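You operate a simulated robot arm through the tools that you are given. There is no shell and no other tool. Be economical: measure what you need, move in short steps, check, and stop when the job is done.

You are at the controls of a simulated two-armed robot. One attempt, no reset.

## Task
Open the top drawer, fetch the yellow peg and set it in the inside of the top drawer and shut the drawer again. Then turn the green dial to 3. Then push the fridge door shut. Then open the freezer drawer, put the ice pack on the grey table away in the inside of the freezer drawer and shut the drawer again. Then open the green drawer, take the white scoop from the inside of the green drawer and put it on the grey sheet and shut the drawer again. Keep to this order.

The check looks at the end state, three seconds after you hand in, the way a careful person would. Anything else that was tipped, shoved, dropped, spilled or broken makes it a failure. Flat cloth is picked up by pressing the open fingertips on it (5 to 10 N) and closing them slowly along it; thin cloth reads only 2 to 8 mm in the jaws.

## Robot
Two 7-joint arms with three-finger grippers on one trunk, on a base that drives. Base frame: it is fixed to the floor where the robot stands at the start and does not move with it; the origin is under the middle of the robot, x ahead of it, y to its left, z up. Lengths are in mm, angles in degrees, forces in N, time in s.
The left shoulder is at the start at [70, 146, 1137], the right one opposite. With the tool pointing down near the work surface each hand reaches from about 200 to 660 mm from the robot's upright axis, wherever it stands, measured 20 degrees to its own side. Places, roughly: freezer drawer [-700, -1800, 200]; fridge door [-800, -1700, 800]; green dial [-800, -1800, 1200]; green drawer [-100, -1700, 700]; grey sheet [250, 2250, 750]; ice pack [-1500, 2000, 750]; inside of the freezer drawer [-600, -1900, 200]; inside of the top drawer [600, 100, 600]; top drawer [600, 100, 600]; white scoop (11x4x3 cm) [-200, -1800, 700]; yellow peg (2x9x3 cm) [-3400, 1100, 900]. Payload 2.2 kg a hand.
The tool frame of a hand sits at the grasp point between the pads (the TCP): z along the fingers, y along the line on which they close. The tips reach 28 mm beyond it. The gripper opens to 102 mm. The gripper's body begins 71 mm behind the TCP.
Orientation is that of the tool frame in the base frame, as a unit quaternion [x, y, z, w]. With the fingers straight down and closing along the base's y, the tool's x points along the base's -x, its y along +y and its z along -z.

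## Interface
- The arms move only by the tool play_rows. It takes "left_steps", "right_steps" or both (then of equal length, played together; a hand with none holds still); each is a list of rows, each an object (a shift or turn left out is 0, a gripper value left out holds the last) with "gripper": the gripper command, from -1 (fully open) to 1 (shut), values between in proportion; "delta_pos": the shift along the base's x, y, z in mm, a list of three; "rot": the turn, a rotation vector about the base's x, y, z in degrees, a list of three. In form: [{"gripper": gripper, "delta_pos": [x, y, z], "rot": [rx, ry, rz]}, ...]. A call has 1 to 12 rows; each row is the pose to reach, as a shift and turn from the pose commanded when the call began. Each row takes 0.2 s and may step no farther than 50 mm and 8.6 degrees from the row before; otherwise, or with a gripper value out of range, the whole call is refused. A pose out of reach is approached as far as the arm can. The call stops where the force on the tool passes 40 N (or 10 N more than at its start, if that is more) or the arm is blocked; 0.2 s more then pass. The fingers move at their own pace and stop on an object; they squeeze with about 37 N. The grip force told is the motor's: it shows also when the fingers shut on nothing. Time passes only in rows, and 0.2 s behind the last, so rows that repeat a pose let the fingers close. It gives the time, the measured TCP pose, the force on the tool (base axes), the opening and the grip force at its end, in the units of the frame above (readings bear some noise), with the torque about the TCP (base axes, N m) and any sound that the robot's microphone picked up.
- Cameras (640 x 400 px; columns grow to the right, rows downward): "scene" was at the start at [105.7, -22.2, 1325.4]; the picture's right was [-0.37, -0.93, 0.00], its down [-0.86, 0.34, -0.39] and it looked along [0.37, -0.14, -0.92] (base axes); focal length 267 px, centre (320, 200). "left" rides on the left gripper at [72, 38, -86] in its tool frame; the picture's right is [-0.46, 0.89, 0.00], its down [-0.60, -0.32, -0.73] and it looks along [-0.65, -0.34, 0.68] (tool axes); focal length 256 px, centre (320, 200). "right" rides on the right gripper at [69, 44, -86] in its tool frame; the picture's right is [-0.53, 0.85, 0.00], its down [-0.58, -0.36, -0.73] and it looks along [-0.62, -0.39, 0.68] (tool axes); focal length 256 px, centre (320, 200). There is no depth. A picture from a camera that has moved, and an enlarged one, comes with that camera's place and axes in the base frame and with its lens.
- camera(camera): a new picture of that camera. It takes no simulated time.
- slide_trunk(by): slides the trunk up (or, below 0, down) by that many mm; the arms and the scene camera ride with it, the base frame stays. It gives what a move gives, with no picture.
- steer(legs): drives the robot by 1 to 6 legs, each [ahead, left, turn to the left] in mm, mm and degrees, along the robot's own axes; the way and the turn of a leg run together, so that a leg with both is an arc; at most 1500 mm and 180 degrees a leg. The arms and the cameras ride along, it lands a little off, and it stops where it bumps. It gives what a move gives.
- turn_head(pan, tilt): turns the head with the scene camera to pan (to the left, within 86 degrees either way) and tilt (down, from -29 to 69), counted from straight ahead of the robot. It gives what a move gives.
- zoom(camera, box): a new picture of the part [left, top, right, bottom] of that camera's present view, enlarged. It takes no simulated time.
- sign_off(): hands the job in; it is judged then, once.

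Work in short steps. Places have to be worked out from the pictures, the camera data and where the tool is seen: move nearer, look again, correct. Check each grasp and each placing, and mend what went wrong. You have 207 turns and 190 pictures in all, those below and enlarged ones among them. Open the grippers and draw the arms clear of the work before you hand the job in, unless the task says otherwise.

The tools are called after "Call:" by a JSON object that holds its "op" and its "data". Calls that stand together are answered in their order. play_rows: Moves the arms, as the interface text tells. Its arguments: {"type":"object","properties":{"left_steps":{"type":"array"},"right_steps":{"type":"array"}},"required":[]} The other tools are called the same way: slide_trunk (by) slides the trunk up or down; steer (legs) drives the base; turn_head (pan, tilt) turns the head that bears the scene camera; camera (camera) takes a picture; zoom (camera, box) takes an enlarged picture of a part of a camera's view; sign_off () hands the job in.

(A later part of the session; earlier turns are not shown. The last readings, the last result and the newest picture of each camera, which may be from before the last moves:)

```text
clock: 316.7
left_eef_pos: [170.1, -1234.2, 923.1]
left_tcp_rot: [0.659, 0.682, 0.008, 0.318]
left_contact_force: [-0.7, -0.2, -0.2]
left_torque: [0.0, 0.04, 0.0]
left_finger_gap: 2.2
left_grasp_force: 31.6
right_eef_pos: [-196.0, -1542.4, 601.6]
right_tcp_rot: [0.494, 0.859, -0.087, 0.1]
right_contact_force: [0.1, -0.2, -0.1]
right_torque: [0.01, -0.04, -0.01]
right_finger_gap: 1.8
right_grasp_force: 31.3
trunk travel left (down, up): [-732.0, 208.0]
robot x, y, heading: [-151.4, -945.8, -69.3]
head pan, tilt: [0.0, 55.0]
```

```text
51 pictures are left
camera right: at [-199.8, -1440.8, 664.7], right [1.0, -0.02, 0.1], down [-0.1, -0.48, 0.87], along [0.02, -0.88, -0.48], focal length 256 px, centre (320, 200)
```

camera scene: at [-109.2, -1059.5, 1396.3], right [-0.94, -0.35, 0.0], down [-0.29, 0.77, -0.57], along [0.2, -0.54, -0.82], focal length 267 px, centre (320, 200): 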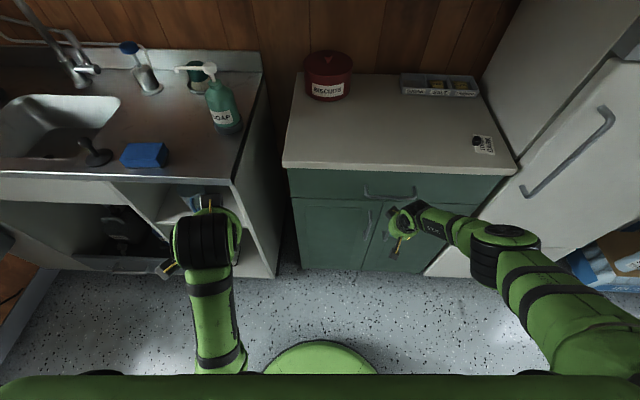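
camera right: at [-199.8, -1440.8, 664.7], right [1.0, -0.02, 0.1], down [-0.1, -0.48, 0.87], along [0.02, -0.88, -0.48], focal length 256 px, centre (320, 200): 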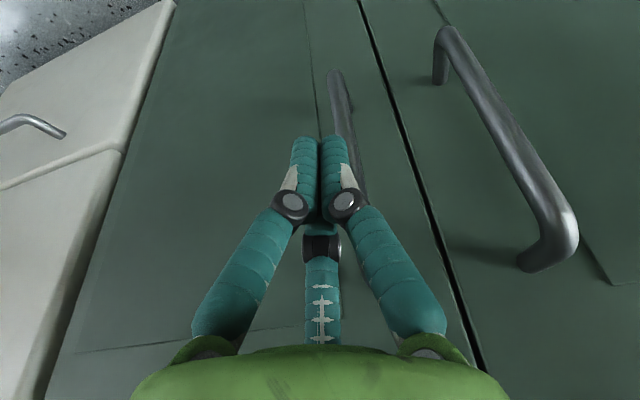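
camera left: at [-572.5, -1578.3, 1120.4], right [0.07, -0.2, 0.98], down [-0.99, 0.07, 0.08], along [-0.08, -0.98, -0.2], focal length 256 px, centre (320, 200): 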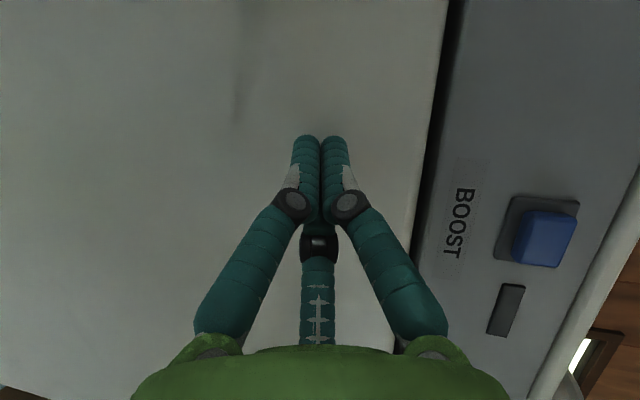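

The drawer handle shows at (365–415,190) in the scene, above the right hand. I raise the right hand 170 mm and look from its camera.

Call:
{"op": "play_rows", "data": {"right_steps": [{"delta_pos": [-12, 35, 40]}, {"delta_pos": [-15, 45, 85]}, {"delta_pos": [-15, 45, 130]}, {"gripper": 0.2, "delta_pos": [-15, 45, 170]}, {"delta_pos": [-15, 45, 170]}]}}

Call:
{"op": "camera", "data": {"camera": "right"}}

Call:
{"op": "camera", "data": {"camera": "scene"}}

```text
refused: row 1 steps farther than a row can; nothing moved
```

```text
50 pictures are left
camera right: at [-199.8, -1440.8, 664.7], right [1.0, -0.02, 0.1], down [-0.1, -0.48, 0.87], along [0.02, -0.88, -0.48], focal length 256 px, centre (320, 200)
```

right: 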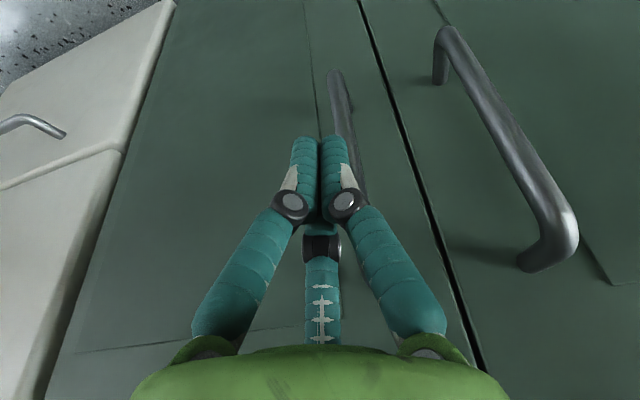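

```text
49 pictures are left
camera scene: at [-109.2, -1059.5, 1396.3], right [-0.94, -0.35, 0.0], down [-0.29, 0.77, -0.57], along [0.2, -0.54, -0.82], focal length 267 px, centre (320, 200)
```

scene: 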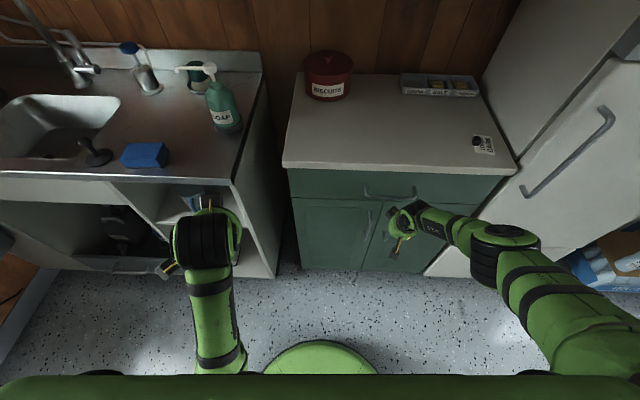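

Step too long; I redo it with shorter rows and wait to look until it succeeds.

Call:
{"op": "play_rows", "data": {"right_steps": [{"delta_pos": [-8, 25, 30]}, {"delta_pos": [-15, 45, 70]}, {"delta_pos": [-15, 45, 115]}, {"gripper": 0.2, "delta_pos": [-15, 45, 160]}, {"delta_pos": [-15, 45, 170]}]}}

```text
clock: 317.9
left_eef_pos: [170.9, -1235.1, 923.3]
left_tcp_rot: [0.659, 0.682, 0.007, 0.317]
left_contact_force: [0.2, 0.9, 0.7]
left_torque: [0.0, 0.01, -0.04]
left_finger_gap: 1.8
left_grasp_force: 31.4
right_eef_pos: [-210.9, -1497.5, 772.1]
right_tcp_rot: [0.494, 0.86, -0.087, 0.099]
right_contact_force: [-0.1, 0.5, 0.5]
right_torque: [0.03, -0.02, 0.02]
right_finger_gap: 41.0
right_grasp_force: 0.1
trunk travel left (down, up): [-732.0, 208.0]
robot x, y, heading: [-152.3, -945.0, -69.0]
head pan, tilt: [0.0, 55.0]
```

Call:
{"op": "camera", "data": {"camera": "right"}}

Call:
{"op": "zoom", "data": {"camera": "scene", "box": [280, 120, 500, 260]}}

```text
48 pictures are left
camera right: at [-214.2, -1395.4, 835.8], right [1.0, -0.03, 0.09], down [-0.09, -0.48, 0.87], along [0.02, -0.88, -0.48], focal length 256 px, centre (320, 200)
```

right: 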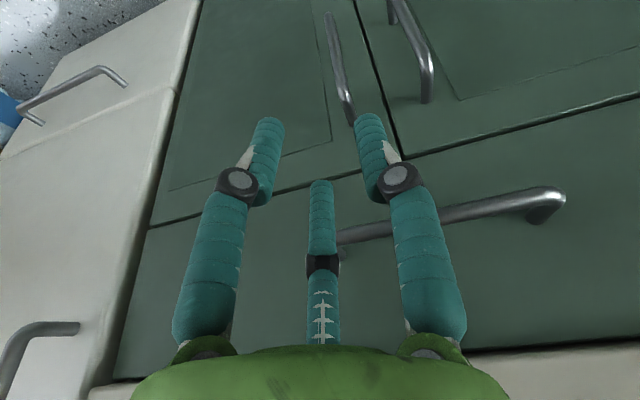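

```text
2.86 times, centred on (390, 190) of scene
camera zoom: at [-108.7, -1059.7, 1396.2], right [-0.94, -0.35, 0.0], down [-0.29, 0.77, -0.57], along [0.2, -0.54, -0.82], focal length 764 px, centre (120, 229)
```

zoom: 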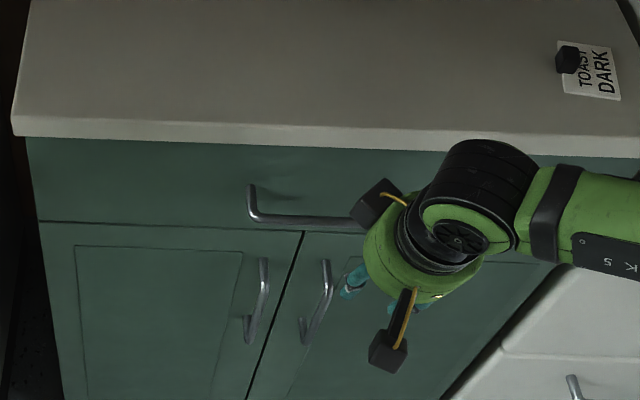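

Handle: left corner (-78,-1522,780), mid ≈(-151,-1547,780), ~44 mm off the face, with the counter edge overhanging. I tilt 7° more, go over the bar and lower the third finger behind it.

Call:
{"op": "play_rows", "data": {"right_steps": [{"gripper": 0.2, "delta_pos": [15, 5, 30], "rot": [-3.3, -1.2, 0]}, {"delta_pos": [35, 0, 54], "rot": [-6.6, -2.4, 0]}, {"delta_pos": [49, -15, 54], "rot": [-6.6, -2.4, 0]}, {"delta_pos": [52, -26, 28], "rot": [-6.6, -2.4, 0]}, {"delta_pos": [54, -31, 13], "rot": [-6.6, -2.4, 0]}, {"delta_pos": [56, -36, -2], "rot": [-6.6, -2.4, 0]}]}}

Call:
{"op": "camera", "data": {"camera": "right"}}

```text
clock: 319.3
left_eef_pos: [170.1, -1237.2, 923.2]
left_tcp_rot: [0.659, 0.682, 0.008, 0.316]
left_contact_force: [0.1, -0.3, 0.2]
left_torque: [0.05, 0.02, -0.01]
left_finger_gap: 2.3
left_grasp_force: 31.0
right_eef_pos: [-154.8, -1534.1, 764.5]
right_tcp_rot: [0.489, 0.851, -0.124, 0.144]
right_contact_force: [-0.2, 0.5, -0.4]
right_torque: [0.04, -0.01, 0.05]
right_finger_gap: 41.5
right_grasp_force: 0.1
trunk travel left (down, up): [-732.0, 208.0]
robot x, y, heading: [-151.4, -947.2, -69.5]
head pan, tilt: [0.0, 55.0]
```

```text
46 pictures are left
camera right: at [-160.6, -1425.6, 817.5], right [0.99, -0.01, 0.14], down [-0.13, -0.38, 0.92], along [0.04, -0.92, -0.38], focal length 256 px, centre (320, 200)
```

right: 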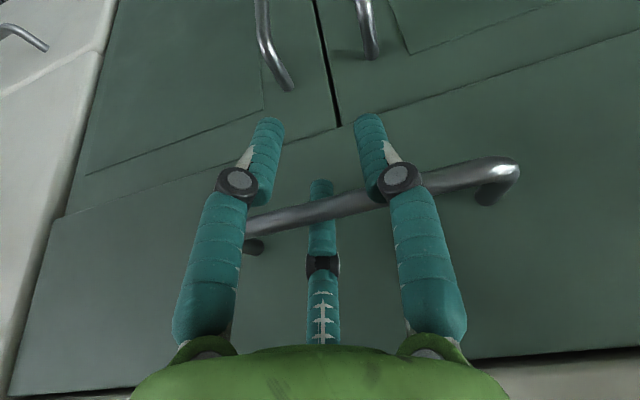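

The third finger is behind the bar, the pair in front. I close and pull by driving back.

Call:
{"op": "play_rows", "data": {"right_steps": [{"gripper": 0.6}, {"gripper": 1}, {"gripper": 1}, {"gripper": 1}]}}

Call:
{"op": "steer", "data": {"legs": [[-100, 0, 0], [-140, 0, 0]]}}

Call:
{"op": "camera", "data": {"camera": "scene"}}

```text
clock: 320.3
left_eef_pos: [169.9, -1235.1, 923.4]
left_tcp_rot: [0.659, 0.682, 0.007, 0.317]
left_contact_force: [-0.3, -0.9, -0.1]
left_torque: [-0.02, -0.02, -0.01]
left_finger_gap: 2.0
left_grasp_force: 31.1
right_eef_pos: [-155.7, -1533.1, 768.1]
right_tcp_rot: [0.489, 0.851, -0.126, 0.146]
right_contact_force: [0.0, 1.0, -3.5]
right_torque: [-0.29, 0.82, 1.29]
right_finger_gap: 26.0
right_grasp_force: 45.4
trunk travel left (down, up): [-732.0, 208.0]
robot x, y, heading: [-155.9, -946.6, -69.3]
head pan, tilt: [0.0, 55.0]
```

```text
clock: 322.5
left_eef_pos: [85.0, -1009.7, 924.3]
left_tcp_rot: [0.658, 0.683, 0.006, 0.318]
left_contact_force: [-0.5, 0.5, -0.5]
left_torque: [0.0, -0.01, 0.02]
left_finger_gap: 2.5
left_grasp_force: 31.7
right_eef_pos: [-230.7, -1302.9, 767.4]
right_tcp_rot: [0.478, 0.857, -0.121, 0.151]
right_contact_force: [1.9, -0.4, -1.1]
right_torque: [-0.41, 1.07, 1.11]
right_finger_gap: 25.8
right_grasp_force: 44.9
trunk travel left (down, up): [-732.0, 208.0]
robot x, y, heading: [-236.9, -714.5, -69.1]
head pan, tilt: [0.0, 55.0]
stopped in leg 2: the force on the tool passed its limit at 41 N (the readings are from after the stop); the commanded pose is now the measured one
```

```text
45 pictures are left
camera scene: at [-193.0, -834.4, 1396.3], right [-0.94, -0.35, 0.0], down [-0.29, 0.77, -0.57], along [0.2, -0.54, -0.82], focal length 267 px, centre (320, 200)
```

scene: 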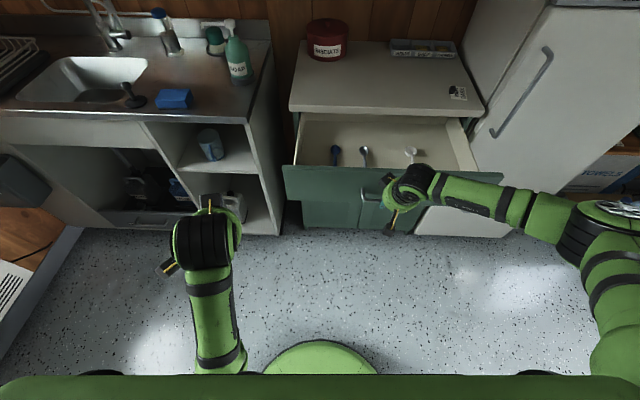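

The drawer is open, with a white scoop on its right side. I release the bar and lift the hand.

Call:
{"op": "play_rows", "data": {"right_steps": [{"gripper": 0}, {"gripper": 0}, {"gripper": 0, "delta_pos": [2, -4, 20]}, {"delta_pos": [0, 0, 45]}, {"delta_pos": [-8, 22, 80]}, {"delta_pos": [-8, 22, 115]}]}}

Call:
{"op": "zoom", "data": {"camera": "scene", "box": [280, 100, 500, 220]}}

Call:
{"op": "camera", "data": {"camera": "right"}}

```text
clock: 323.9
left_eef_pos: [86.7, -1009.6, 924.9]
left_tcp_rot: [0.658, 0.683, 0.008, 0.316]
left_contact_force: [-0.3, -0.3, 0.3]
left_torque: [0.0, 0.0, 0.01]
left_finger_gap: 2.1
left_grasp_force: 31.2
right_eef_pos: [-240.2, -1281.4, 884.8]
right_tcp_rot: [0.481, 0.856, -0.12, 0.151]
right_contact_force: [-0.3, -0.2, -0.2]
right_torque: [0.01, 0.03, -0.02]
right_finger_gap: 50.9
right_grasp_force: 0.1
trunk travel left (down, up): [-732.0, 208.0]
robot x, y, heading: [-240.8, -716.8, -69.2]
head pan, tilt: [0.0, 55.0]
```

```text
2.91 times, centred on (390, 160) of scene
camera zoom: at [-192.7, -834.4, 1396.2], right [-0.94, -0.35, 0.0], down [-0.29, 0.77, -0.57], along [0.2, -0.54, -0.82], focal length 778 px, centre (116, 316)
```

zoom: 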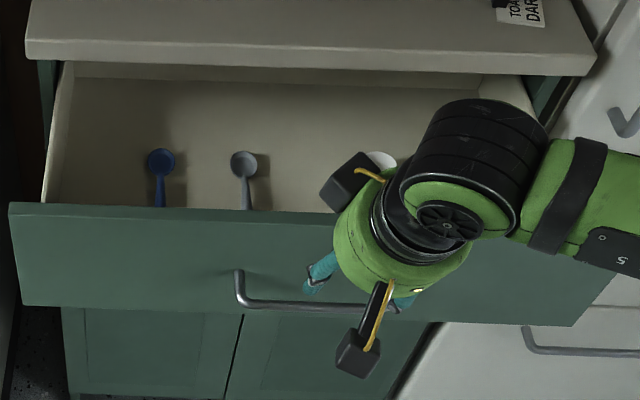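

```text
43 pictures are left
camera right: at [-247.7, -1172.6, 935.6], right [0.99, 0.01, 0.15], down [-0.13, -0.38, 0.91], along [0.07, -0.92, -0.38], focal length 256 px, centre (320, 200)
```

right: 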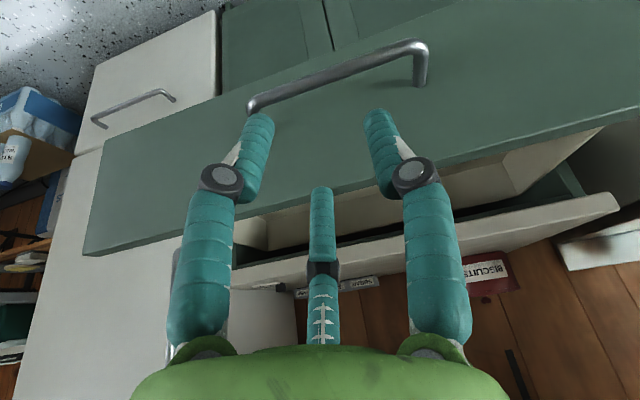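

The white scoop lies at about (-256,-1590) (bowl) with its handle toward the front. I straighten and raise the hand, then move the base so the hand hovers over the scoop.

Call:
{"op": "play_rows", "data": {"right_steps": [{"gripper": 0, "delta_pos": [0, 0, 15], "rot": [7, 2.5, 0]}, {"delta_pos": [0, 0, 30], "rot": [14, 5, 0]}, {"delta_pos": [0, 0, 45], "rot": [20.6, 7.5, 0]}, {"delta_pos": [0, 0, 45], "rot": [20.6, 7.5, 0]}]}}

Call:
{"op": "steer", "data": {"legs": [[0, -130, 0], [170, 0, 0]]}}

Call:
{"op": "camera", "data": {"camera": "right"}}

Call:
{"op": "camera", "data": {"camera": "scene"}}

```text
clock: 324.9
left_eef_pos: [84.4, -1008.8, 924.8]
left_tcp_rot: [0.658, 0.682, 0.009, 0.317]
left_contact_force: [-0.6, 0.4, 0.1]
left_torque: [0.04, 0.0, -0.01]
left_finger_gap: 2.1
left_grasp_force: 31.7
right_eef_pos: [-238.9, -1281.4, 928.6]
right_tcp_rot: [0.49, 0.871, 0.005, 0.007]
right_contact_force: [0.5, 0.7, 0.2]
right_torque: [-0.03, -0.01, -0.04]
right_finger_gap: 50.9
right_grasp_force: 0.0
trunk travel left (down, up): [-732.0, 208.0]
robot x, y, heading: [-239.4, -720.9, -69.2]
head pan, tilt: [0.0, 55.0]
```

```text
clock: 327.2
left_eef_pos: [24.4, -1212.1, 924.0]
left_tcp_rot: [0.659, 0.682, 0.007, 0.318]
left_contact_force: [0.7, -0.7, -0.1]
left_torque: [-0.03, 0.0, 0.0]
left_finger_gap: 1.9
left_grasp_force: 31.8
right_eef_pos: [-300.7, -1484.5, 928.4]
right_tcp_rot: [0.491, 0.871, 0.004, 0.007]
right_contact_force: [0.4, 0.6, -0.1]
right_torque: [-0.01, -0.02, 0.02]
right_finger_gap: 51.2
right_grasp_force: 0.0
trunk travel left (down, up): [-732.0, 208.0]
robot x, y, heading: [-299.0, -924.2, -69.2]
head pan, tilt: [0.0, 55.0]
```

```text
42 pictures are left
camera right: at [-299.7, -1402.7, 1015.3], right [1.0, -0.02, 0.02], down [-0.03, -0.68, 0.73], along [0.0, -0.73, -0.68], focal length 256 px, centre (320, 200)
```

right: 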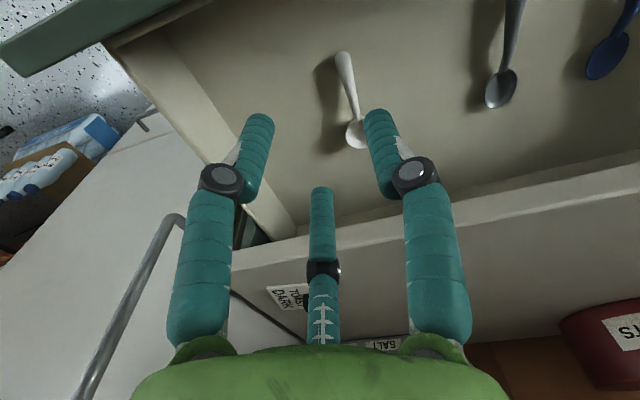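

```text
41 pictures are left
camera scene: at [-254.7, -1037.5, 1396.4], right [-0.94, -0.35, 0.0], down [-0.29, 0.77, -0.57], along [0.2, -0.54, -0.82], focal length 267 px, centre (320, 200)
```

scene: 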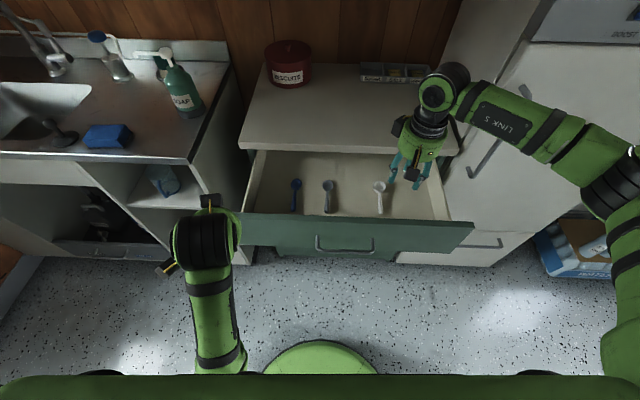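

Scoop: bowl (-252,-1577), handle end (-273,-1490), z≈745. I'll grip its thin handle crosswise (third finger on one side, the pair on the other), so I yaw the hand +72° while moving over the handle's middle.

Call:
{"op": "play_rows", "data": {"right_steps": [{"gripper": 0, "delta_pos": [4, -4, 0], "rot": [0, 0, 8.1]}, {"delta_pos": [8, -8, 0], "rot": [0, 0, 16.2]}, {"delta_pos": [12, -12, 0], "rot": [0, 0, 24.3]}, {"delta_pos": [16, -16, 0], "rot": [0, 0, 32.4]}, {"delta_pos": [20, -20, 0], "rot": [0, 0, 40.5]}, {"delta_pos": [24, -24, 0], "rot": [0, 0, 48.6]}, {"delta_pos": [28, -28, 0], "rot": [0, 0, 56.7]}, {"delta_pos": [32, -32, 0], "rot": [0, 0, 64.8]}, {"delta_pos": [35, -36, 0], "rot": [0, 0, 72.6]}, {"delta_pos": [35, -36, 0], "rot": [0, 0, 72.6]}]}}

Call:
{"op": "camera", "data": {"camera": "right"}}

```text
clock: 329.4
left_eef_pos: [23.6, -1216.1, 924.9]
left_tcp_rot: [0.659, 0.682, 0.009, 0.317]
left_contact_force: [0.1, -0.1, -0.8]
left_torque: [0.02, 0.0, -0.01]
left_finger_gap: 1.9
left_grasp_force: 31.0
right_eef_pos: [-259.0, -1364.1, 992.3]
right_tcp_rot: [0.011, 0.999, -0.018, 0.046]
right_contact_force: [-0.2, -1.3, 0.0]
right_torque: [0.01, 0.02, -0.02]
right_finger_gap: 51.1
right_grasp_force: 0.1
right hand out of reach, approached as far as the arm can: row 4, 5, 6, 7, 8, 9, 10
trunk travel left (down, up): [-732.0, 208.0]
robot x, y, heading: [-298.7, -924.5, -69.2]
head pan, tilt: [0.0, 55.0]
```

```text
40 pictures are left
camera right: at [-333.9, -1314.2, 1072.2], right [0.55, 0.83, 0.02], down [0.5, -0.35, 0.79], along [0.67, -0.43, -0.61], focal length 256 px, centre (320, 200)
```

right: 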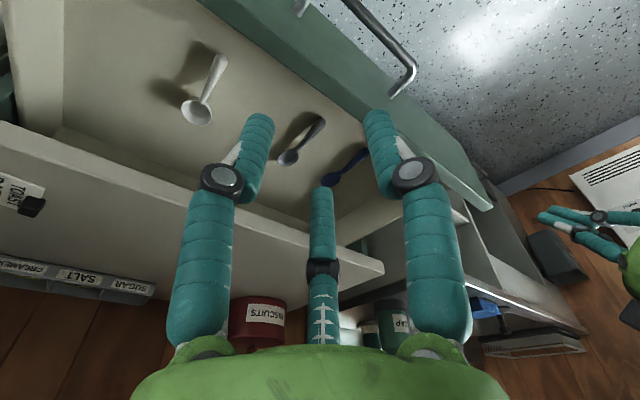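

That yaw limits the reach. Instead I'll restore the yaw (aligned with the drawer), then drag the scoop toward the front with a fingertip in its bowl so it can be grasped in the open.

Call:
{"op": "play_rows", "data": {"right_steps": [{"gripper": 1, "delta_pos": [0, 0, 0], "rot": [0, 0, -8]}, {"delta_pos": [0, -4, 0], "rot": [0, 0, -16]}, {"delta_pos": [0, -8, 0], "rot": [0, 0, -24]}, {"delta_pos": [0, -14, 0], "rot": [0, 0, -32]}, {"delta_pos": [0, -22, 0], "rot": [0, 0, -40]}, {"delta_pos": [0, -32, 0], "rot": [0, 0, -48]}, {"delta_pos": [0, -44, 0], "rot": [0, 0, -56]}, {"delta_pos": [0, -60, 0], "rot": [0, 0, -64]}, {"delta_pos": [0, -80, 0], "rot": [0, 0, -72]}, {"delta_pos": [0, -100, -10], "rot": [0, 0, -72]}, {"delta_pos": [0, -100, -10], "rot": [0, 0, -72]}]}}

```text
clock: 331.8
left_eef_pos: [25.5, -1213.5, 924.3]
left_tcp_rot: [0.659, 0.682, 0.008, 0.317]
left_contact_force: [0.8, 1.6, -0.2]
left_torque: [0.0, -0.02, 0.01]
left_finger_gap: 2.3
left_grasp_force: 31.8
right_eef_pos: [-257.1, -1464.5, 980.8]
right_tcp_rot: [0.596, 0.801, -0.042, 0.026]
right_contact_force: [0.1, 0.2, -0.1]
right_torque: [-0.02, 0.01, -0.02]
right_finger_gap: 2.1
right_grasp_force: 31.5
trunk travel left (down, up): [-732.0, 208.0]
robot x, y, heading: [-297.2, -924.2, -69.3]
head pan, tilt: [0.0, 55.0]
```

Aligned with the drawer again. I tilt 18° more and bring the shut fingertips down into the scoop's bowl.

Call:
{"op": "play_rows", "data": {"right_steps": [{"delta_pos": [0, -20, -35], "rot": [-5.7, -1.7, 0]}, {"delta_pos": [-2, -40, -75], "rot": [-11.5, -3.4, 0]}, {"delta_pos": [-4, -60, -115], "rot": [-17.2, -5.1, 0]}, {"delta_pos": [-6, -77, -149], "rot": [-17.2, -5.1, 0]}, {"delta_pos": [-4, -86, -170], "rot": [-17.2, -5.1, 0]}, {"delta_pos": [-2, -94, -186], "rot": [-17.2, -5.1, 0]}, {"delta_pos": [-2, -94, -186], "rot": [-17.2, -5.1, 0]}]}}

Call:
{"op": "camera", "data": {"camera": "right"}}

```text
clock: 333.4
left_eef_pos: [23.3, -1214.4, 925.2]
left_tcp_rot: [0.658, 0.682, 0.007, 0.318]
left_contact_force: [-0.4, 0.2, -0.4]
left_torque: [-0.03, 0.02, -0.03]
left_finger_gap: 2.1
left_grasp_force: 31.8
right_eef_pos: [-259.2, -1557.2, 792.8]
right_tcp_rot: [0.586, 0.785, -0.135, 0.15]
right_contact_force: [0.1, 0.3, -0.4]
right_torque: [0.0, 0.02, 0.05]
right_finger_gap: 1.9
right_grasp_force: 31.5
trunk travel left (down, up): [-732.0, 208.0]
robot x, y, heading: [-298.7, -924.2, -69.5]
head pan, tilt: [0.0, 55.0]
```

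```text
39 pictures are left
camera right: at [-241.3, -1450.3, 844.3], right [0.95, -0.24, 0.18], down [-0.25, -0.32, 0.91], along [-0.16, -0.92, -0.37], focal length 256 px, centre (320, 200)
```

right: 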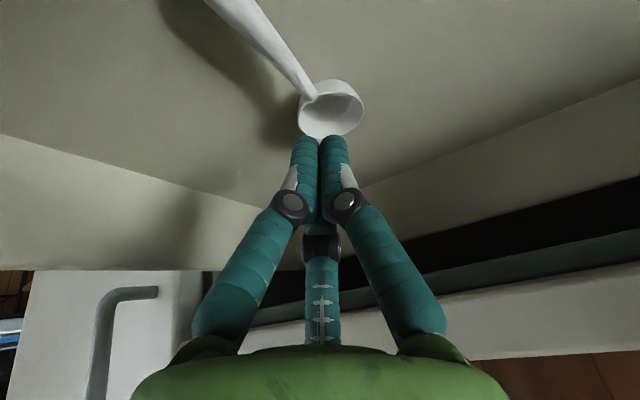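

The fingertips are just above the cup-shaped bowl, ~11 mm to its side. I centre them over it and press down gently in small steps.

Call:
{"op": "play_rows", "data": {"right_steps": [{"delta_pos": [11, -3, 0]}, {"delta_pos": [11, -3, -8]}, {"delta_pos": [11, -3, -13]}, {"delta_pos": [11, -3, -17]}]}}

Call:
{"op": "camera", "data": {"camera": "right"}}

```text
clock: 334.4
left_eef_pos: [24.5, -1212.9, 924.9]
left_tcp_rot: [0.658, 0.683, 0.008, 0.317]
left_contact_force: [0.3, -1.0, -0.4]
left_torque: [-0.03, 0.0, 0.0]
left_finger_gap: 2.3
left_grasp_force: 32.0
right_eef_pos: [-247.8, -1560.8, 775.8]
right_tcp_rot: [0.586, 0.785, -0.135, 0.15]
right_contact_force: [0.1, 0.3, -0.1]
right_torque: [0.01, -0.01, 0.03]
right_finger_gap: 2.2
right_grasp_force: 31.1
trunk travel left (down, up): [-732.0, 208.0]
robot x, y, heading: [-303.0, -925.9, -69.1]
head pan, tilt: [0.0, 55.0]
```

```text
38 pictures are left
camera right: at [-230.6, -1454.4, 828.1], right [0.95, -0.24, 0.18], down [-0.25, -0.32, 0.91], along [-0.16, -0.92, -0.37], focal length 256 px, centre (320, 200)
```

right: 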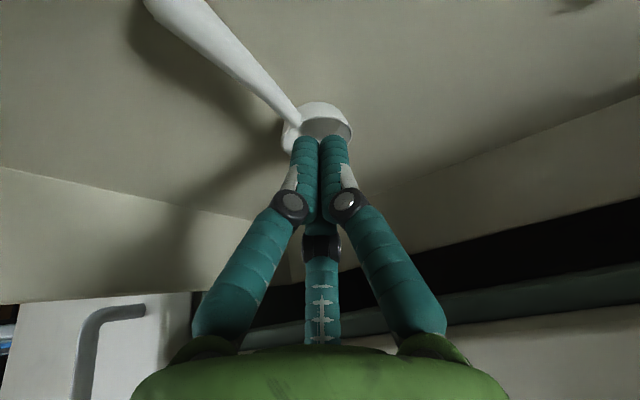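

Still no contact; the tips are over the cup opening. A few more millimetres down.

Call:
{"op": "play_rows", "data": {"right_steps": [{"delta_pos": [-1, 2, -4]}, {"delta_pos": [-1, 2, -8]}]}}

```text
clock: 335.0
left_eef_pos: [24.4, -1213.7, 925.0]
left_tcp_rot: [0.659, 0.682, 0.008, 0.318]
left_contact_force: [0.4, -0.2, 0.1]
left_torque: [0.0, 0.02, -0.01]
left_finger_gap: 2.1
left_grasp_force: 31.7
right_eef_pos: [-248.2, -1559.9, 770.6]
right_tcp_rot: [0.586, 0.784, -0.135, 0.152]
right_contact_force: [-0.9, -0.2, 3.7]
right_torque: [-0.04, 0.0, -0.03]
right_finger_gap: 1.8
right_grasp_force: 31.4
trunk travel left (down, up): [-732.0, 208.0]
robot x, y, heading: [-297.3, -925.6, -69.0]
head pan, tilt: [0.0, 55.0]
```

Contact at 3.7 N. I press ~2 mm more and drag 75 mm toward the front.

Call:
{"op": "play_rows", "data": {"right_steps": [{"delta_pos": [0, 0, -2]}, {"delta_pos": [-3, 11, -2]}, {"delta_pos": [-6, 22, -2]}, {"delta_pos": [-10, 34, -2]}, {"delta_pos": [-13, 46, -2]}, {"delta_pos": [-17, 58, -2]}, {"delta_pos": [-21, 72, -2]}]}}

Call:
{"op": "camera", "data": {"camera": "right"}}

```text
clock: 336.6
left_eef_pos: [24.8, -1213.2, 924.4]
left_tcp_rot: [0.659, 0.682, 0.008, 0.318]
left_contact_force: [0.7, 0.5, 0.7]
left_torque: [0.01, 0.01, -0.02]
left_finger_gap: 2.0
left_grasp_force: 32.0
right_eef_pos: [-269.7, -1486.9, 767.5]
right_tcp_rot: [0.586, 0.784, -0.134, 0.151]
right_contact_force: [-0.1, -0.5, -0.2]
right_torque: [-0.01, 0.04, 0.0]
right_finger_gap: 2.3
right_grasp_force: 31.0
trunk travel left (down, up): [-732.0, 208.0]
robot x, y, heading: [-295.6, -924.3, -69.5]
head pan, tilt: [0.0, 55.0]
```

```text
37 pictures are left
camera right: at [-253.5, -1379.2, 818.3], right [0.95, -0.24, 0.18], down [-0.25, -0.32, 0.91], along [-0.16, -0.92, -0.37], focal length 256 px, centre (320, 200)
```

right: 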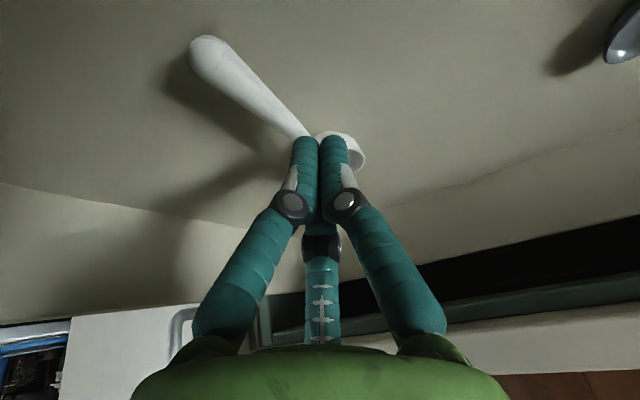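

The scoop slid along: bowl now about (-255,-1497). I rise, straighten, open and view it for a bowl grasp.

Call:
{"op": "play_rows", "data": {"right_steps": [{"delta_pos": [0, 0, 30]}, {"delta_pos": [4, -5, 60], "rot": [7.7, 2.3, 0]}, {"gripper": -0.5, "delta_pos": [10, -12, 75], "rot": [15.4, 4.6, 0]}, {"gripper": -0.5, "delta_pos": [18, -24, 80], "rot": [23, 6.8, 0]}, {"delta_pos": [18, -24, 80], "rot": [23, 6.8, 0]}]}}

Call:
{"op": "camera", "data": {"camera": "right"}}

Call:
{"op": "camera", "data": {"camera": "scene"}}

```text
clock: 337.8
left_eef_pos: [23.4, -1213.2, 926.1]
left_tcp_rot: [0.658, 0.682, 0.008, 0.318]
left_contact_force: [-0.1, -0.1, 0.4]
left_torque: [-0.01, 0.0, -0.02]
left_finger_gap: 2.1
left_grasp_force: 31.7
right_eef_pos: [-250.8, -1511.6, 847.5]
right_tcp_rot: [0.595, 0.804, -0.009, -0.015]
right_contact_force: [-0.5, 0.0, 0.3]
right_torque: [-0.02, -0.03, -0.02]
right_finger_gap: 76.4
right_grasp_force: 0.0
trunk travel left (down, up): [-732.0, 208.0]
robot x, y, heading: [-298.7, -922.4, -69.1]
head pan, tilt: [0.0, 55.0]
```

```text
36 pictures are left
camera right: at [-225.9, -1432.4, 934.5], right [0.96, -0.27, -0.04], down [-0.15, -0.66, 0.73], along [-0.22, -0.7, -0.68], focal length 256 px, centre (320, 200)
```

right: 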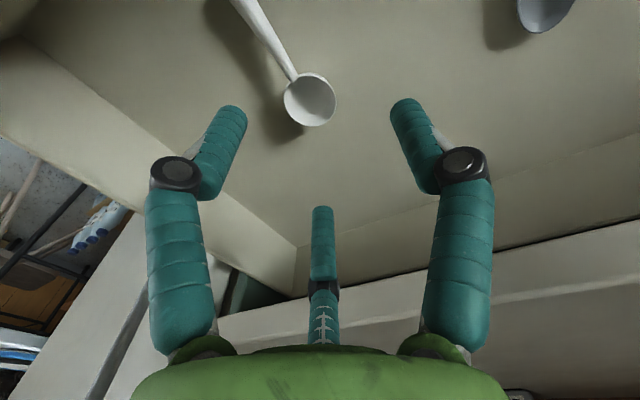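

```text
35 pictures are left
camera scene: at [-255.3, -1038.2, 1396.4], right [-0.94, -0.35, 0.0], down [-0.29, 0.77, -0.57], along [0.2, -0.54, -0.82], focal length 267 px, centre (320, 200)
```

scene: 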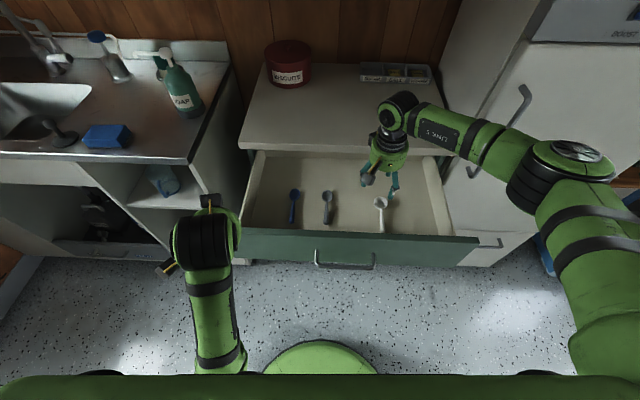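

Bowl centre now (-262,-1508). I shift to 18 mm beyond it and descend around the bowl.

Call:
{"op": "play_rows", "data": {"right_steps": [{"delta_pos": [-6, -13, 0]}, {"delta_pos": [-6, -13, -25]}, {"delta_pos": [-6, -13, -45]}, {"delta_pos": [-6, -13, -57]}, {"delta_pos": [-6, -13, -65]}, {"delta_pos": [-6, -13, -71]}, {"delta_pos": [-6, -13, -75]}]}}

Call:
{"op": "camera", "data": {"camera": "right"}}

```text
clock: 339.4
left_eef_pos: [24.1, -1213.2, 923.7]
left_tcp_rot: [0.659, 0.682, 0.008, 0.317]
left_contact_force: [1.0, 0.0, 0.4]
left_torque: [0.0, 0.01, 0.03]
left_finger_gap: 2.2
left_grasp_force: 31.1
right_eef_pos: [-256.9, -1525.2, 773.6]
right_tcp_rot: [0.596, 0.802, -0.01, -0.016]
right_contact_force: [0.5, 0.2, 0.4]
right_torque: [-0.01, 0.01, 0.02]
right_finger_gap: 76.5
right_grasp_force: 0.0
trunk travel left (down, up): [-732.0, 208.0]
robot x, y, heading: [-298.8, -924.6, -69.3]
head pan, tilt: [0.0, 55.0]
```

```text
34 pictures are left
camera right: at [-232.3, -1444.5, 859.6], right [0.96, -0.27, -0.04], down [-0.15, -0.66, 0.74], along [-0.22, -0.7, -0.68], focal length 256 px, centre (320, 200)
```

right: 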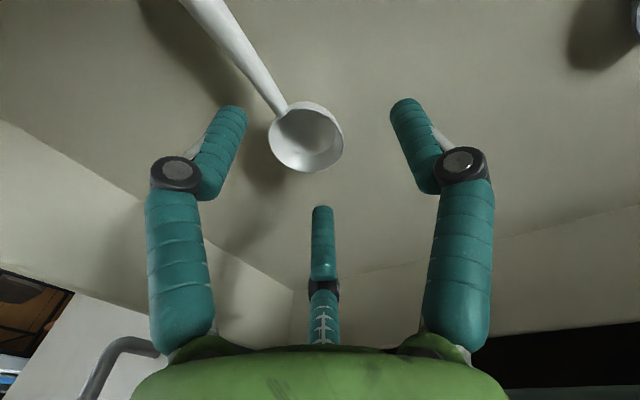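

The bowl sits between all three fingers. I lower 6 mm more and close slowly.

Call:
{"op": "play_rows", "data": {"right_steps": [{"delta_pos": [0, 0, -6]}, {"gripper": -0.1, "delta_pos": [0, 0, -6]}, {"gripper": 0.3, "delta_pos": [0, 0, -6]}, {"gripper": 0.7, "delta_pos": [0, 0, -6]}, {"gripper": 1, "delta_pos": [0, 0, -6]}, {"gripper": 1, "delta_pos": [0, 0, -6]}]}}

Call:
{"op": "camera", "data": {"camera": "right"}}

```text
clock: 340.8
left_eef_pos: [24.7, -1213.1, 924.9]
left_tcp_rot: [0.659, 0.682, 0.008, 0.318]
left_contact_force: [-0.4, 0.1, 0.4]
left_torque: [-0.02, 0.0, 0.01]
left_finger_gap: 2.3
left_grasp_force: 31.1
right_eef_pos: [-257.4, -1523.0, 766.5]
right_tcp_rot: [0.596, 0.803, -0.009, -0.016]
right_contact_force: [0.4, -0.4, 0.5]
right_torque: [-0.03, 0.03, -0.04]
right_finger_gap: 1.8
right_grasp_force: 30.9
trunk travel left (down, up): [-732.0, 208.0]
robot x, y, heading: [-298.5, -921.3, -69.0]
head pan, tilt: [0.0, 55.0]
```

```text
33 pictures are left
camera right: at [-232.1, -1444.0, 852.8], right [0.96, -0.27, -0.04], down [-0.15, -0.66, 0.74], along [-0.22, -0.7, -0.68], focal length 256 px, centre (320, 200)
```

right: 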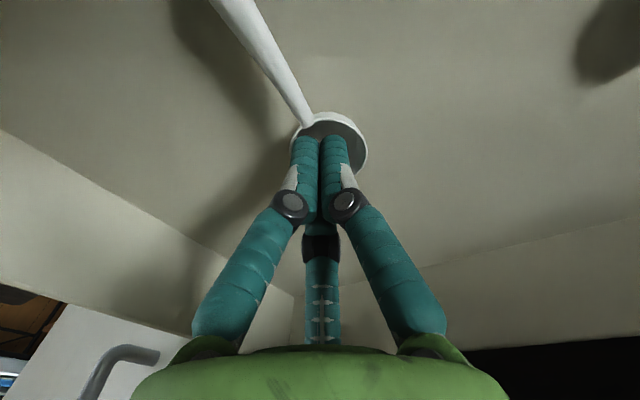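

The fingers closed above the rim (open tips ride higher than shut ones). I rise, reopen, shift slightly, and descend ~15 mm deeper.

Call:
{"op": "play_rows", "data": {"right_steps": [{"delta_pos": [0, 0, 30]}, {"gripper": -0.4, "delta_pos": [6, -2, 50]}, {"gripper": -0.4, "delta_pos": [9, -5, 50]}, {"delta_pos": [9, -5, 25]}, {"delta_pos": [9, -5, 8]}, {"delta_pos": [9, -5, 0]}, {"delta_pos": [9, -5, -6]}, {"delta_pos": [9, -5, -11]}, {"delta_pos": [9, -5, -15]}]}}

Call:
{"op": "camera", "data": {"camera": "right"}}

```text
clock: 342.8
left_eef_pos: [25.3, -1214.8, 924.3]
left_tcp_rot: [0.659, 0.682, 0.008, 0.318]
left_contact_force: [0.1, 0.5, 0.4]
left_torque: [0.02, 0.01, -0.01]
left_finger_gap: 2.1
left_grasp_force: 31.1
right_eef_pos: [-247.9, -1530.6, 750.3]
right_tcp_rot: [0.595, 0.803, -0.01, -0.015]
right_contact_force: [-0.1, 0.6, -1.1]
right_torque: [0.01, 0.0, 0.04]
right_finger_gap: 71.2
right_grasp_force: 0.1
trunk travel left (down, up): [-732.0, 208.0]
robot x, y, heading: [-299.8, -924.8, -69.3]
head pan, tilt: [0.0, 55.0]
```

```text
32 pictures are left
camera right: at [-223.1, -1450.7, 837.0], right [0.96, -0.27, -0.04], down [-0.15, -0.66, 0.74], along [-0.22, -0.7, -0.68], focal length 256 px, centre (320, 200)
```

right: 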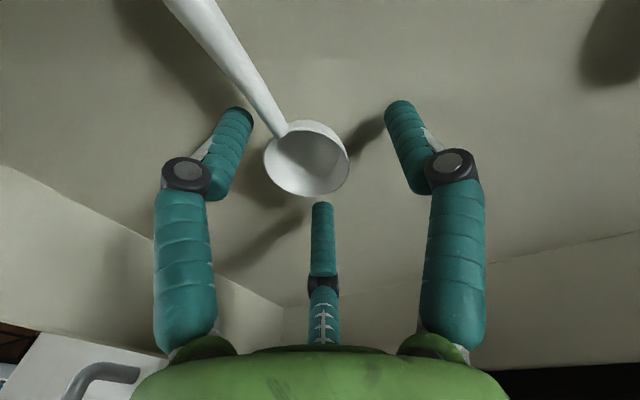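

Still no floor contact; I lower further in small steps until touching, watching forces.

Call:
{"op": "play_rows", "data": {"right_steps": [{"delta_pos": [-2, -3, -5]}, {"delta_pos": [-2, -3, -9]}, {"delta_pos": [-2, -3, -12]}]}}

```text
clock: 343.6
left_eef_pos: [25.2, -1212.6, 924.7]
left_tcp_rot: [0.658, 0.683, 0.008, 0.318]
left_contact_force: [0.4, -0.3, -0.2]
left_torque: [0.02, 0.0, -0.03]
left_finger_gap: 2.2
left_grasp_force: 31.5
right_eef_pos: [-248.6, -1532.7, 742.0]
right_tcp_rot: [0.596, 0.803, -0.01, -0.013]
right_contact_force: [3.1, 1.2, 17.6]
right_torque: [-0.05, -0.57, -0.32]
right_finger_gap: 79.3
right_grasp_force: 5.1
trunk travel left (down, up): [-732.0, 208.0]
robot x, y, heading: [-298.9, -923.8, -69.4]
head pan, tilt: [0.0, 55.0]
```

Floor touched at TCP≈743. I raise 3 mm and close.

Call:
{"op": "play_rows", "data": {"right_steps": [{"gripper": -0.4, "delta_pos": [0, 0, 7]}, {"gripper": 0, "delta_pos": [0, 0, 7]}, {"gripper": 0.4, "delta_pos": [0, 0, 7]}, {"gripper": 0.8, "delta_pos": [0, 0, 7]}, {"gripper": 1, "delta_pos": [0, 0, 7]}, {"gripper": 1, "delta_pos": [0, 0, 7]}]}}

Call:
{"op": "camera", "data": {"camera": "right"}}

```text
clock: 345.0
left_eef_pos: [25.4, -1212.3, 924.2]
left_tcp_rot: [0.658, 0.683, 0.006, 0.318]
left_contact_force: [0.1, 1.2, -0.3]
left_torque: [-0.03, -0.01, 0.0]
left_finger_gap: 1.9
left_grasp_force: 31.9
right_eef_pos: [-248.2, -1531.9, 748.6]
right_tcp_rot: [0.595, 0.803, -0.011, -0.014]
right_contact_force: [9.4, 3.2, 18.9]
right_torque: [0.25, -0.72, 0.04]
right_finger_gap: 32.7
right_grasp_force: 37.1
trunk travel left (down, up): [-732.0, 208.0]
robot x, y, heading: [-296.8, -919.3, -69.2]
head pan, tilt: [0.0, 55.0]
```

```text
31 pictures are left
camera right: at [-223.4, -1451.2, 834.7], right [0.96, -0.27, -0.03], down [-0.15, -0.66, 0.74], along [-0.22, -0.71, -0.67], focal length 256 px, centre (320, 200)
```

right: 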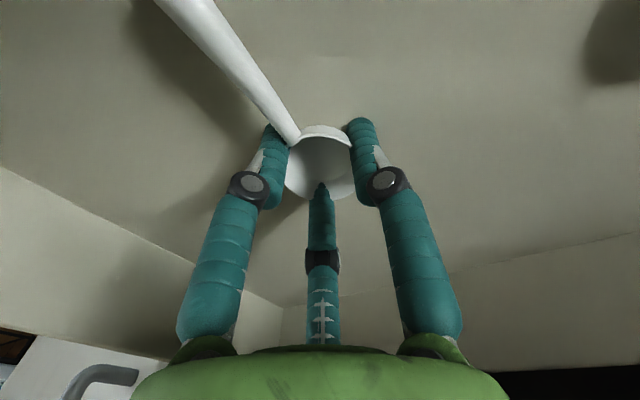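

The bowl is gripped (32.7 mm, 37 N). I lift gently and check.

Call:
{"op": "play_rows", "data": {"right_steps": [{"gripper": 1, "delta_pos": [0, 0, 10]}, {"delta_pos": [0, 0, 30]}, {"delta_pos": [-5, 10, 65]}, {"delta_pos": [-8, 20, 105]}, {"delta_pos": [-8, 20, 150]}, {"delta_pos": [-8, 20, 180]}]}}

Call:
{"op": "camera", "data": {"camera": "right"}}

```text
clock: 346.4
left_eef_pos: [23.7, -1213.2, 924.5]
left_tcp_rot: [0.659, 0.682, 0.008, 0.317]
left_contact_force: [-0.5, -0.1, 0.5]
left_torque: [0.01, 0.0, 0.01]
left_finger_gap: 2.2
left_grasp_force: 31.3
right_eef_pos: [-261.8, -1513.9, 925.6]
right_tcp_rot: [0.596, 0.802, -0.01, -0.016]
right_contact_force: [0.3, -0.4, -0.4]
right_torque: [-0.01, -0.04, -0.01]
right_finger_gap: 32.5
right_grasp_force: 37.7
trunk travel left (down, up): [-732.0, 208.0]
robot x, y, heading: [-298.2, -925.3, -69.3]
head pan, tilt: [0.0, 55.0]
```

```text
30 pictures are left
camera right: at [-236.4, -1433.6, 1011.9], right [0.96, -0.27, -0.04], down [-0.15, -0.66, 0.74], along [-0.22, -0.7, -0.68], focal length 256 px, centre (320, 200)
```

right: 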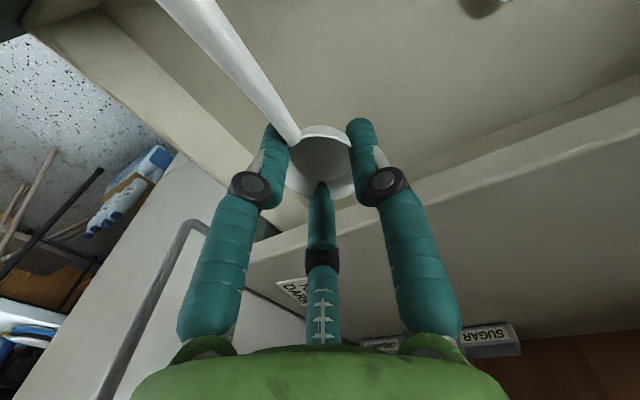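

The scoop is held. I raise the trunk and carry it to the north end of the room near the grey sheet.

Call:
{"op": "slide_trunk", "data": {"by": 120}}

Call:
{"op": "steer", "data": {"legs": [[-250, 0, 0], [0, 0, 159.3], [0, 230, 0], [1500, 0, 0], [900, 0, 0], [450, 180, 0]]}}

Call:
{"op": "turn_head", "data": {"pan": -70, "tilt": 30}}

Call:
{"op": "camera", "data": {"camera": "scene"}}

```text
clock: 347.9
left_eef_pos: [23.5, -1213.3, 1043.6]
left_tcp_rot: [0.659, 0.682, 0.008, 0.318]
left_contact_force: [-0.2, 0.2, -0.3]
left_torque: [0.03, -0.01, 0.0]
left_finger_gap: 2.0
left_grasp_force: 31.8
right_eef_pos: [-261.6, -1513.7, 1045.1]
right_tcp_rot: [0.597, 0.802, -0.01, -0.016]
right_contact_force: [0.8, -0.6, -0.5]
right_torque: [0.0, 0.01, -0.01]
right_finger_gap: 32.2
right_grasp_force: 36.4
trunk travel left (down, up): [-852.0, 88.0]
robot x, y, heading: [-303.7, -922.1, -69.4]
head pan, tilt: [0.0, 55.0]
```

```text
clock: 371.4
left_eef_pos: [-1034.5, 2510.1, 1043.6]
left_tcp_rot: [-0.563, 0.763, 0.315, 0.046]
left_contact_force: [-0.4, -0.3, -0.5]
left_torque: [-0.01, -0.02, -0.02]
left_finger_gap: 2.0
left_grasp_force: 31.2
right_eef_pos: [-665.8, 2701.6, 1045.3]
right_tcp_rot: [-0.693, 0.721, -0.017, 0.008]
right_contact_force: [-0.3, 0.5, -0.6]
right_torque: [-0.03, 0.0, 0.02]
right_finger_gap: 32.3
right_grasp_force: 37.4
trunk travel left (down, up): [-852.0, 88.0]
robot x, y, heading: [-825.5, 2135.0, 91.6]
head pan, tilt: [0.0, 55.0]
```

```text
clock: 372.8
left_eef_pos: [-1033.2, 2511.7, 1044.4]
left_tcp_rot: [-0.563, 0.763, 0.315, 0.046]
left_contact_force: [-0.8, -0.3, -0.3]
left_torque: [-0.01, 0.0, -0.01]
left_finger_gap: 2.1
left_grasp_force: 31.5
right_eef_pos: [-665.4, 2700.9, 1044.7]
right_tcp_rot: [-0.692, 0.722, -0.018, 0.007]
right_contact_force: [-0.5, -0.1, -0.4]
right_torque: [-0.02, 0.0, -0.02]
right_finger_gap: 31.9
right_grasp_force: 37.2
trunk travel left (down, up): [-852.0, 88.0]
robot x, y, heading: [-824.5, 2128.6, 91.7]
head pan, tilt: [-70.0, 30.0]
```

```text
29 pictures are left
camera scene: at [-740.3, 2213.4, 1552.3], right [0.37, -0.93, 0.0], down [-0.47, -0.18, -0.87], along [0.81, 0.32, -0.5], focal length 267 px, centre (320, 200)
```

scene: 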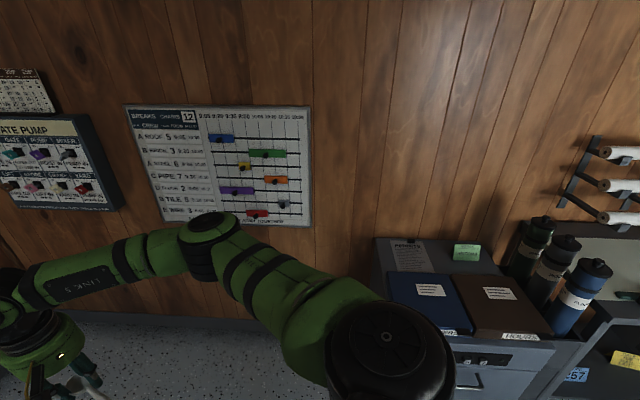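

The grey "permits" sheet lies on the cabinet's back-left corner. Zooming for details.

Call:
{"op": "zoom", "data": {"camera": "scene", "box": [360, 220, 600, 400]}}

```text
2.22 times, centred on (480, 310) of scene
camera zoom: at [-740.3, 2213.4, 1552.3], right [0.37, -0.93, 0.0], down [-0.47, -0.18, -0.87], along [0.81, 0.32, -0.5], focal length 594 px, centre (-36, -44)
```

zoom: 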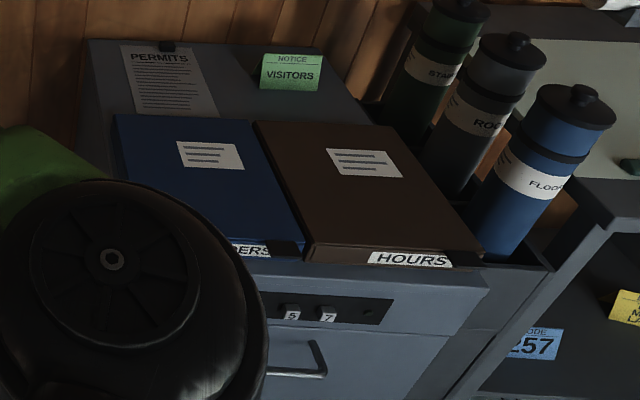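

The sheet is at about (233,2164) near the cabinet's north-west back corner; best reached from the cabinet's north side. I raise the trunk 80 mm, turn to heading -33°, and move there.

Call:
{"op": "slide_trunk", "data": {"by": 80}}

Call:
{"op": "steer", "data": {"legs": [[0, 0, -124.7], [320, 729, 0]]}}

Call:
{"op": "turn_head", "data": {"pan": -15, "tilt": 50}}

Call:
{"op": "camera", "data": {"camera": "scene"}}

Call:
{"op": "camera", "data": {"camera": "right"}}

```text
clock: 373.9
left_eef_pos: [-1034.4, 2512.4, 1124.4]
left_tcp_rot: [-0.563, 0.763, 0.315, 0.046]
left_contact_force: [0.8, 0.3, -0.5]
left_torque: [0.02, 0.01, -0.04]
left_finger_gap: 2.3
left_grasp_force: 31.1
right_eef_pos: [-665.8, 2701.3, 1124.6]
right_tcp_rot: [-0.692, 0.721, -0.018, 0.007]
right_contact_force: [-0.7, -0.3, -0.1]
right_torque: [0.04, 0.02, -0.01]
right_finger_gap: 31.8
right_grasp_force: 36.9
trunk travel left (down, up): [-932.0, 8.0]
robot x, y, heading: [-827.0, 2132.7, 91.4]
head pan, tilt: [-70.0, 30.0]
```

```text
clock: 382.8
left_eef_pos: [205.3, 2516.1, 1123.1]
left_tcp_rot: [0.405, 0.86, 0.103, 0.293]
left_contact_force: [-3.9, -6.3, -0.8]
left_torque: [-0.35, 0.2, -0.43]
left_finger_gap: 1.9
left_grasp_force: 31.2
right_eef_pos: [169.5, 2106.6, 1125.3]
right_tcp_rot: [0.3, 0.954, -0.016, -0.012]
right_contact_force: [-0.2, 0.4, -0.1]
right_torque: [-0.04, 0.03, -0.03]
right_finger_gap: 32.0
right_grasp_force: 37.2
trunk travel left (down, up): [-932.0, 8.0]
robot x, y, heading: [-225.1, 2545.4, -31.1]
head pan, tilt: [-70.0, 30.0]
stopped in leg 2: the force on the tool passed its limit at 67 N (the readings are from after the stop); the commanded pose is now the measured one
```

```text
clock: 384.0
left_eef_pos: [204.2, 2516.1, 1124.9]
left_tcp_rot: [0.403, 0.86, 0.105, 0.295]
left_contact_force: [-0.5, -0.5, 1.2]
left_torque: [-0.01, 0.02, 0.0]
left_finger_gap: 2.0
left_grasp_force: 31.6
right_eef_pos: [169.1, 2106.9, 1124.4]
right_tcp_rot: [0.301, 0.953, -0.015, -0.011]
right_contact_force: [-0.3, 0.9, 0.2]
right_torque: [-0.01, -0.03, -0.01]
right_finger_gap: 32.1
right_grasp_force: 37.1
trunk travel left (down, up): [-932.0, 8.0]
robot x, y, heading: [-228.3, 2547.0, -31.0]
head pan, tilt: [-15.0, 50.0]
```

```text
27 pictures are left
camera scene: at [-127.6, 2465.1, 1602.8], right [-0.72, -0.69, 0.0], down [-0.53, 0.55, -0.64], along [0.45, -0.46, -0.77], focal length 267 px, centre (320, 200)
```

scene: 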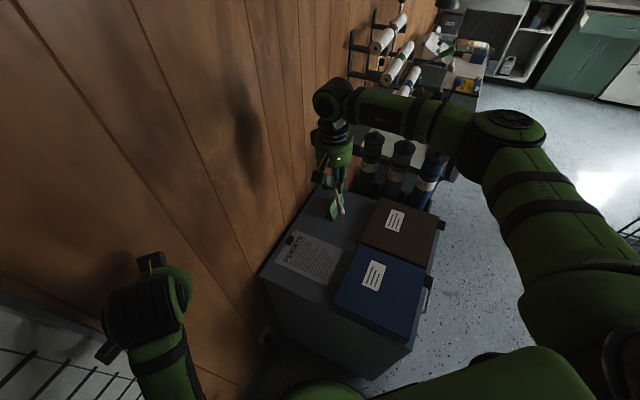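

```text
26 pictures are left
camera right: at [140.8, 2184.9, 1211.3], right [0.92, 0.39, -0.04], down [0.29, -0.61, 0.74], along [0.26, -0.69, -0.68], focal length 256 px, centre (320, 200)
```

right: 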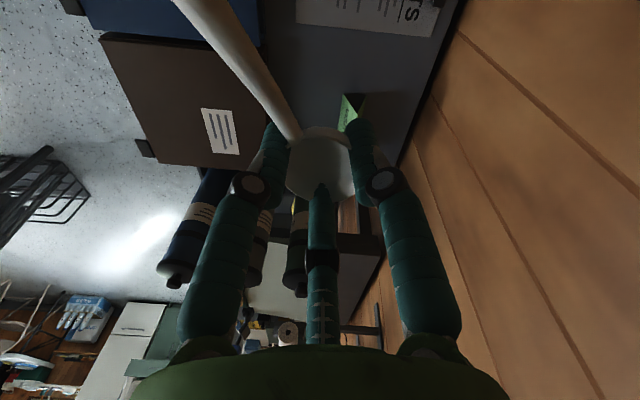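

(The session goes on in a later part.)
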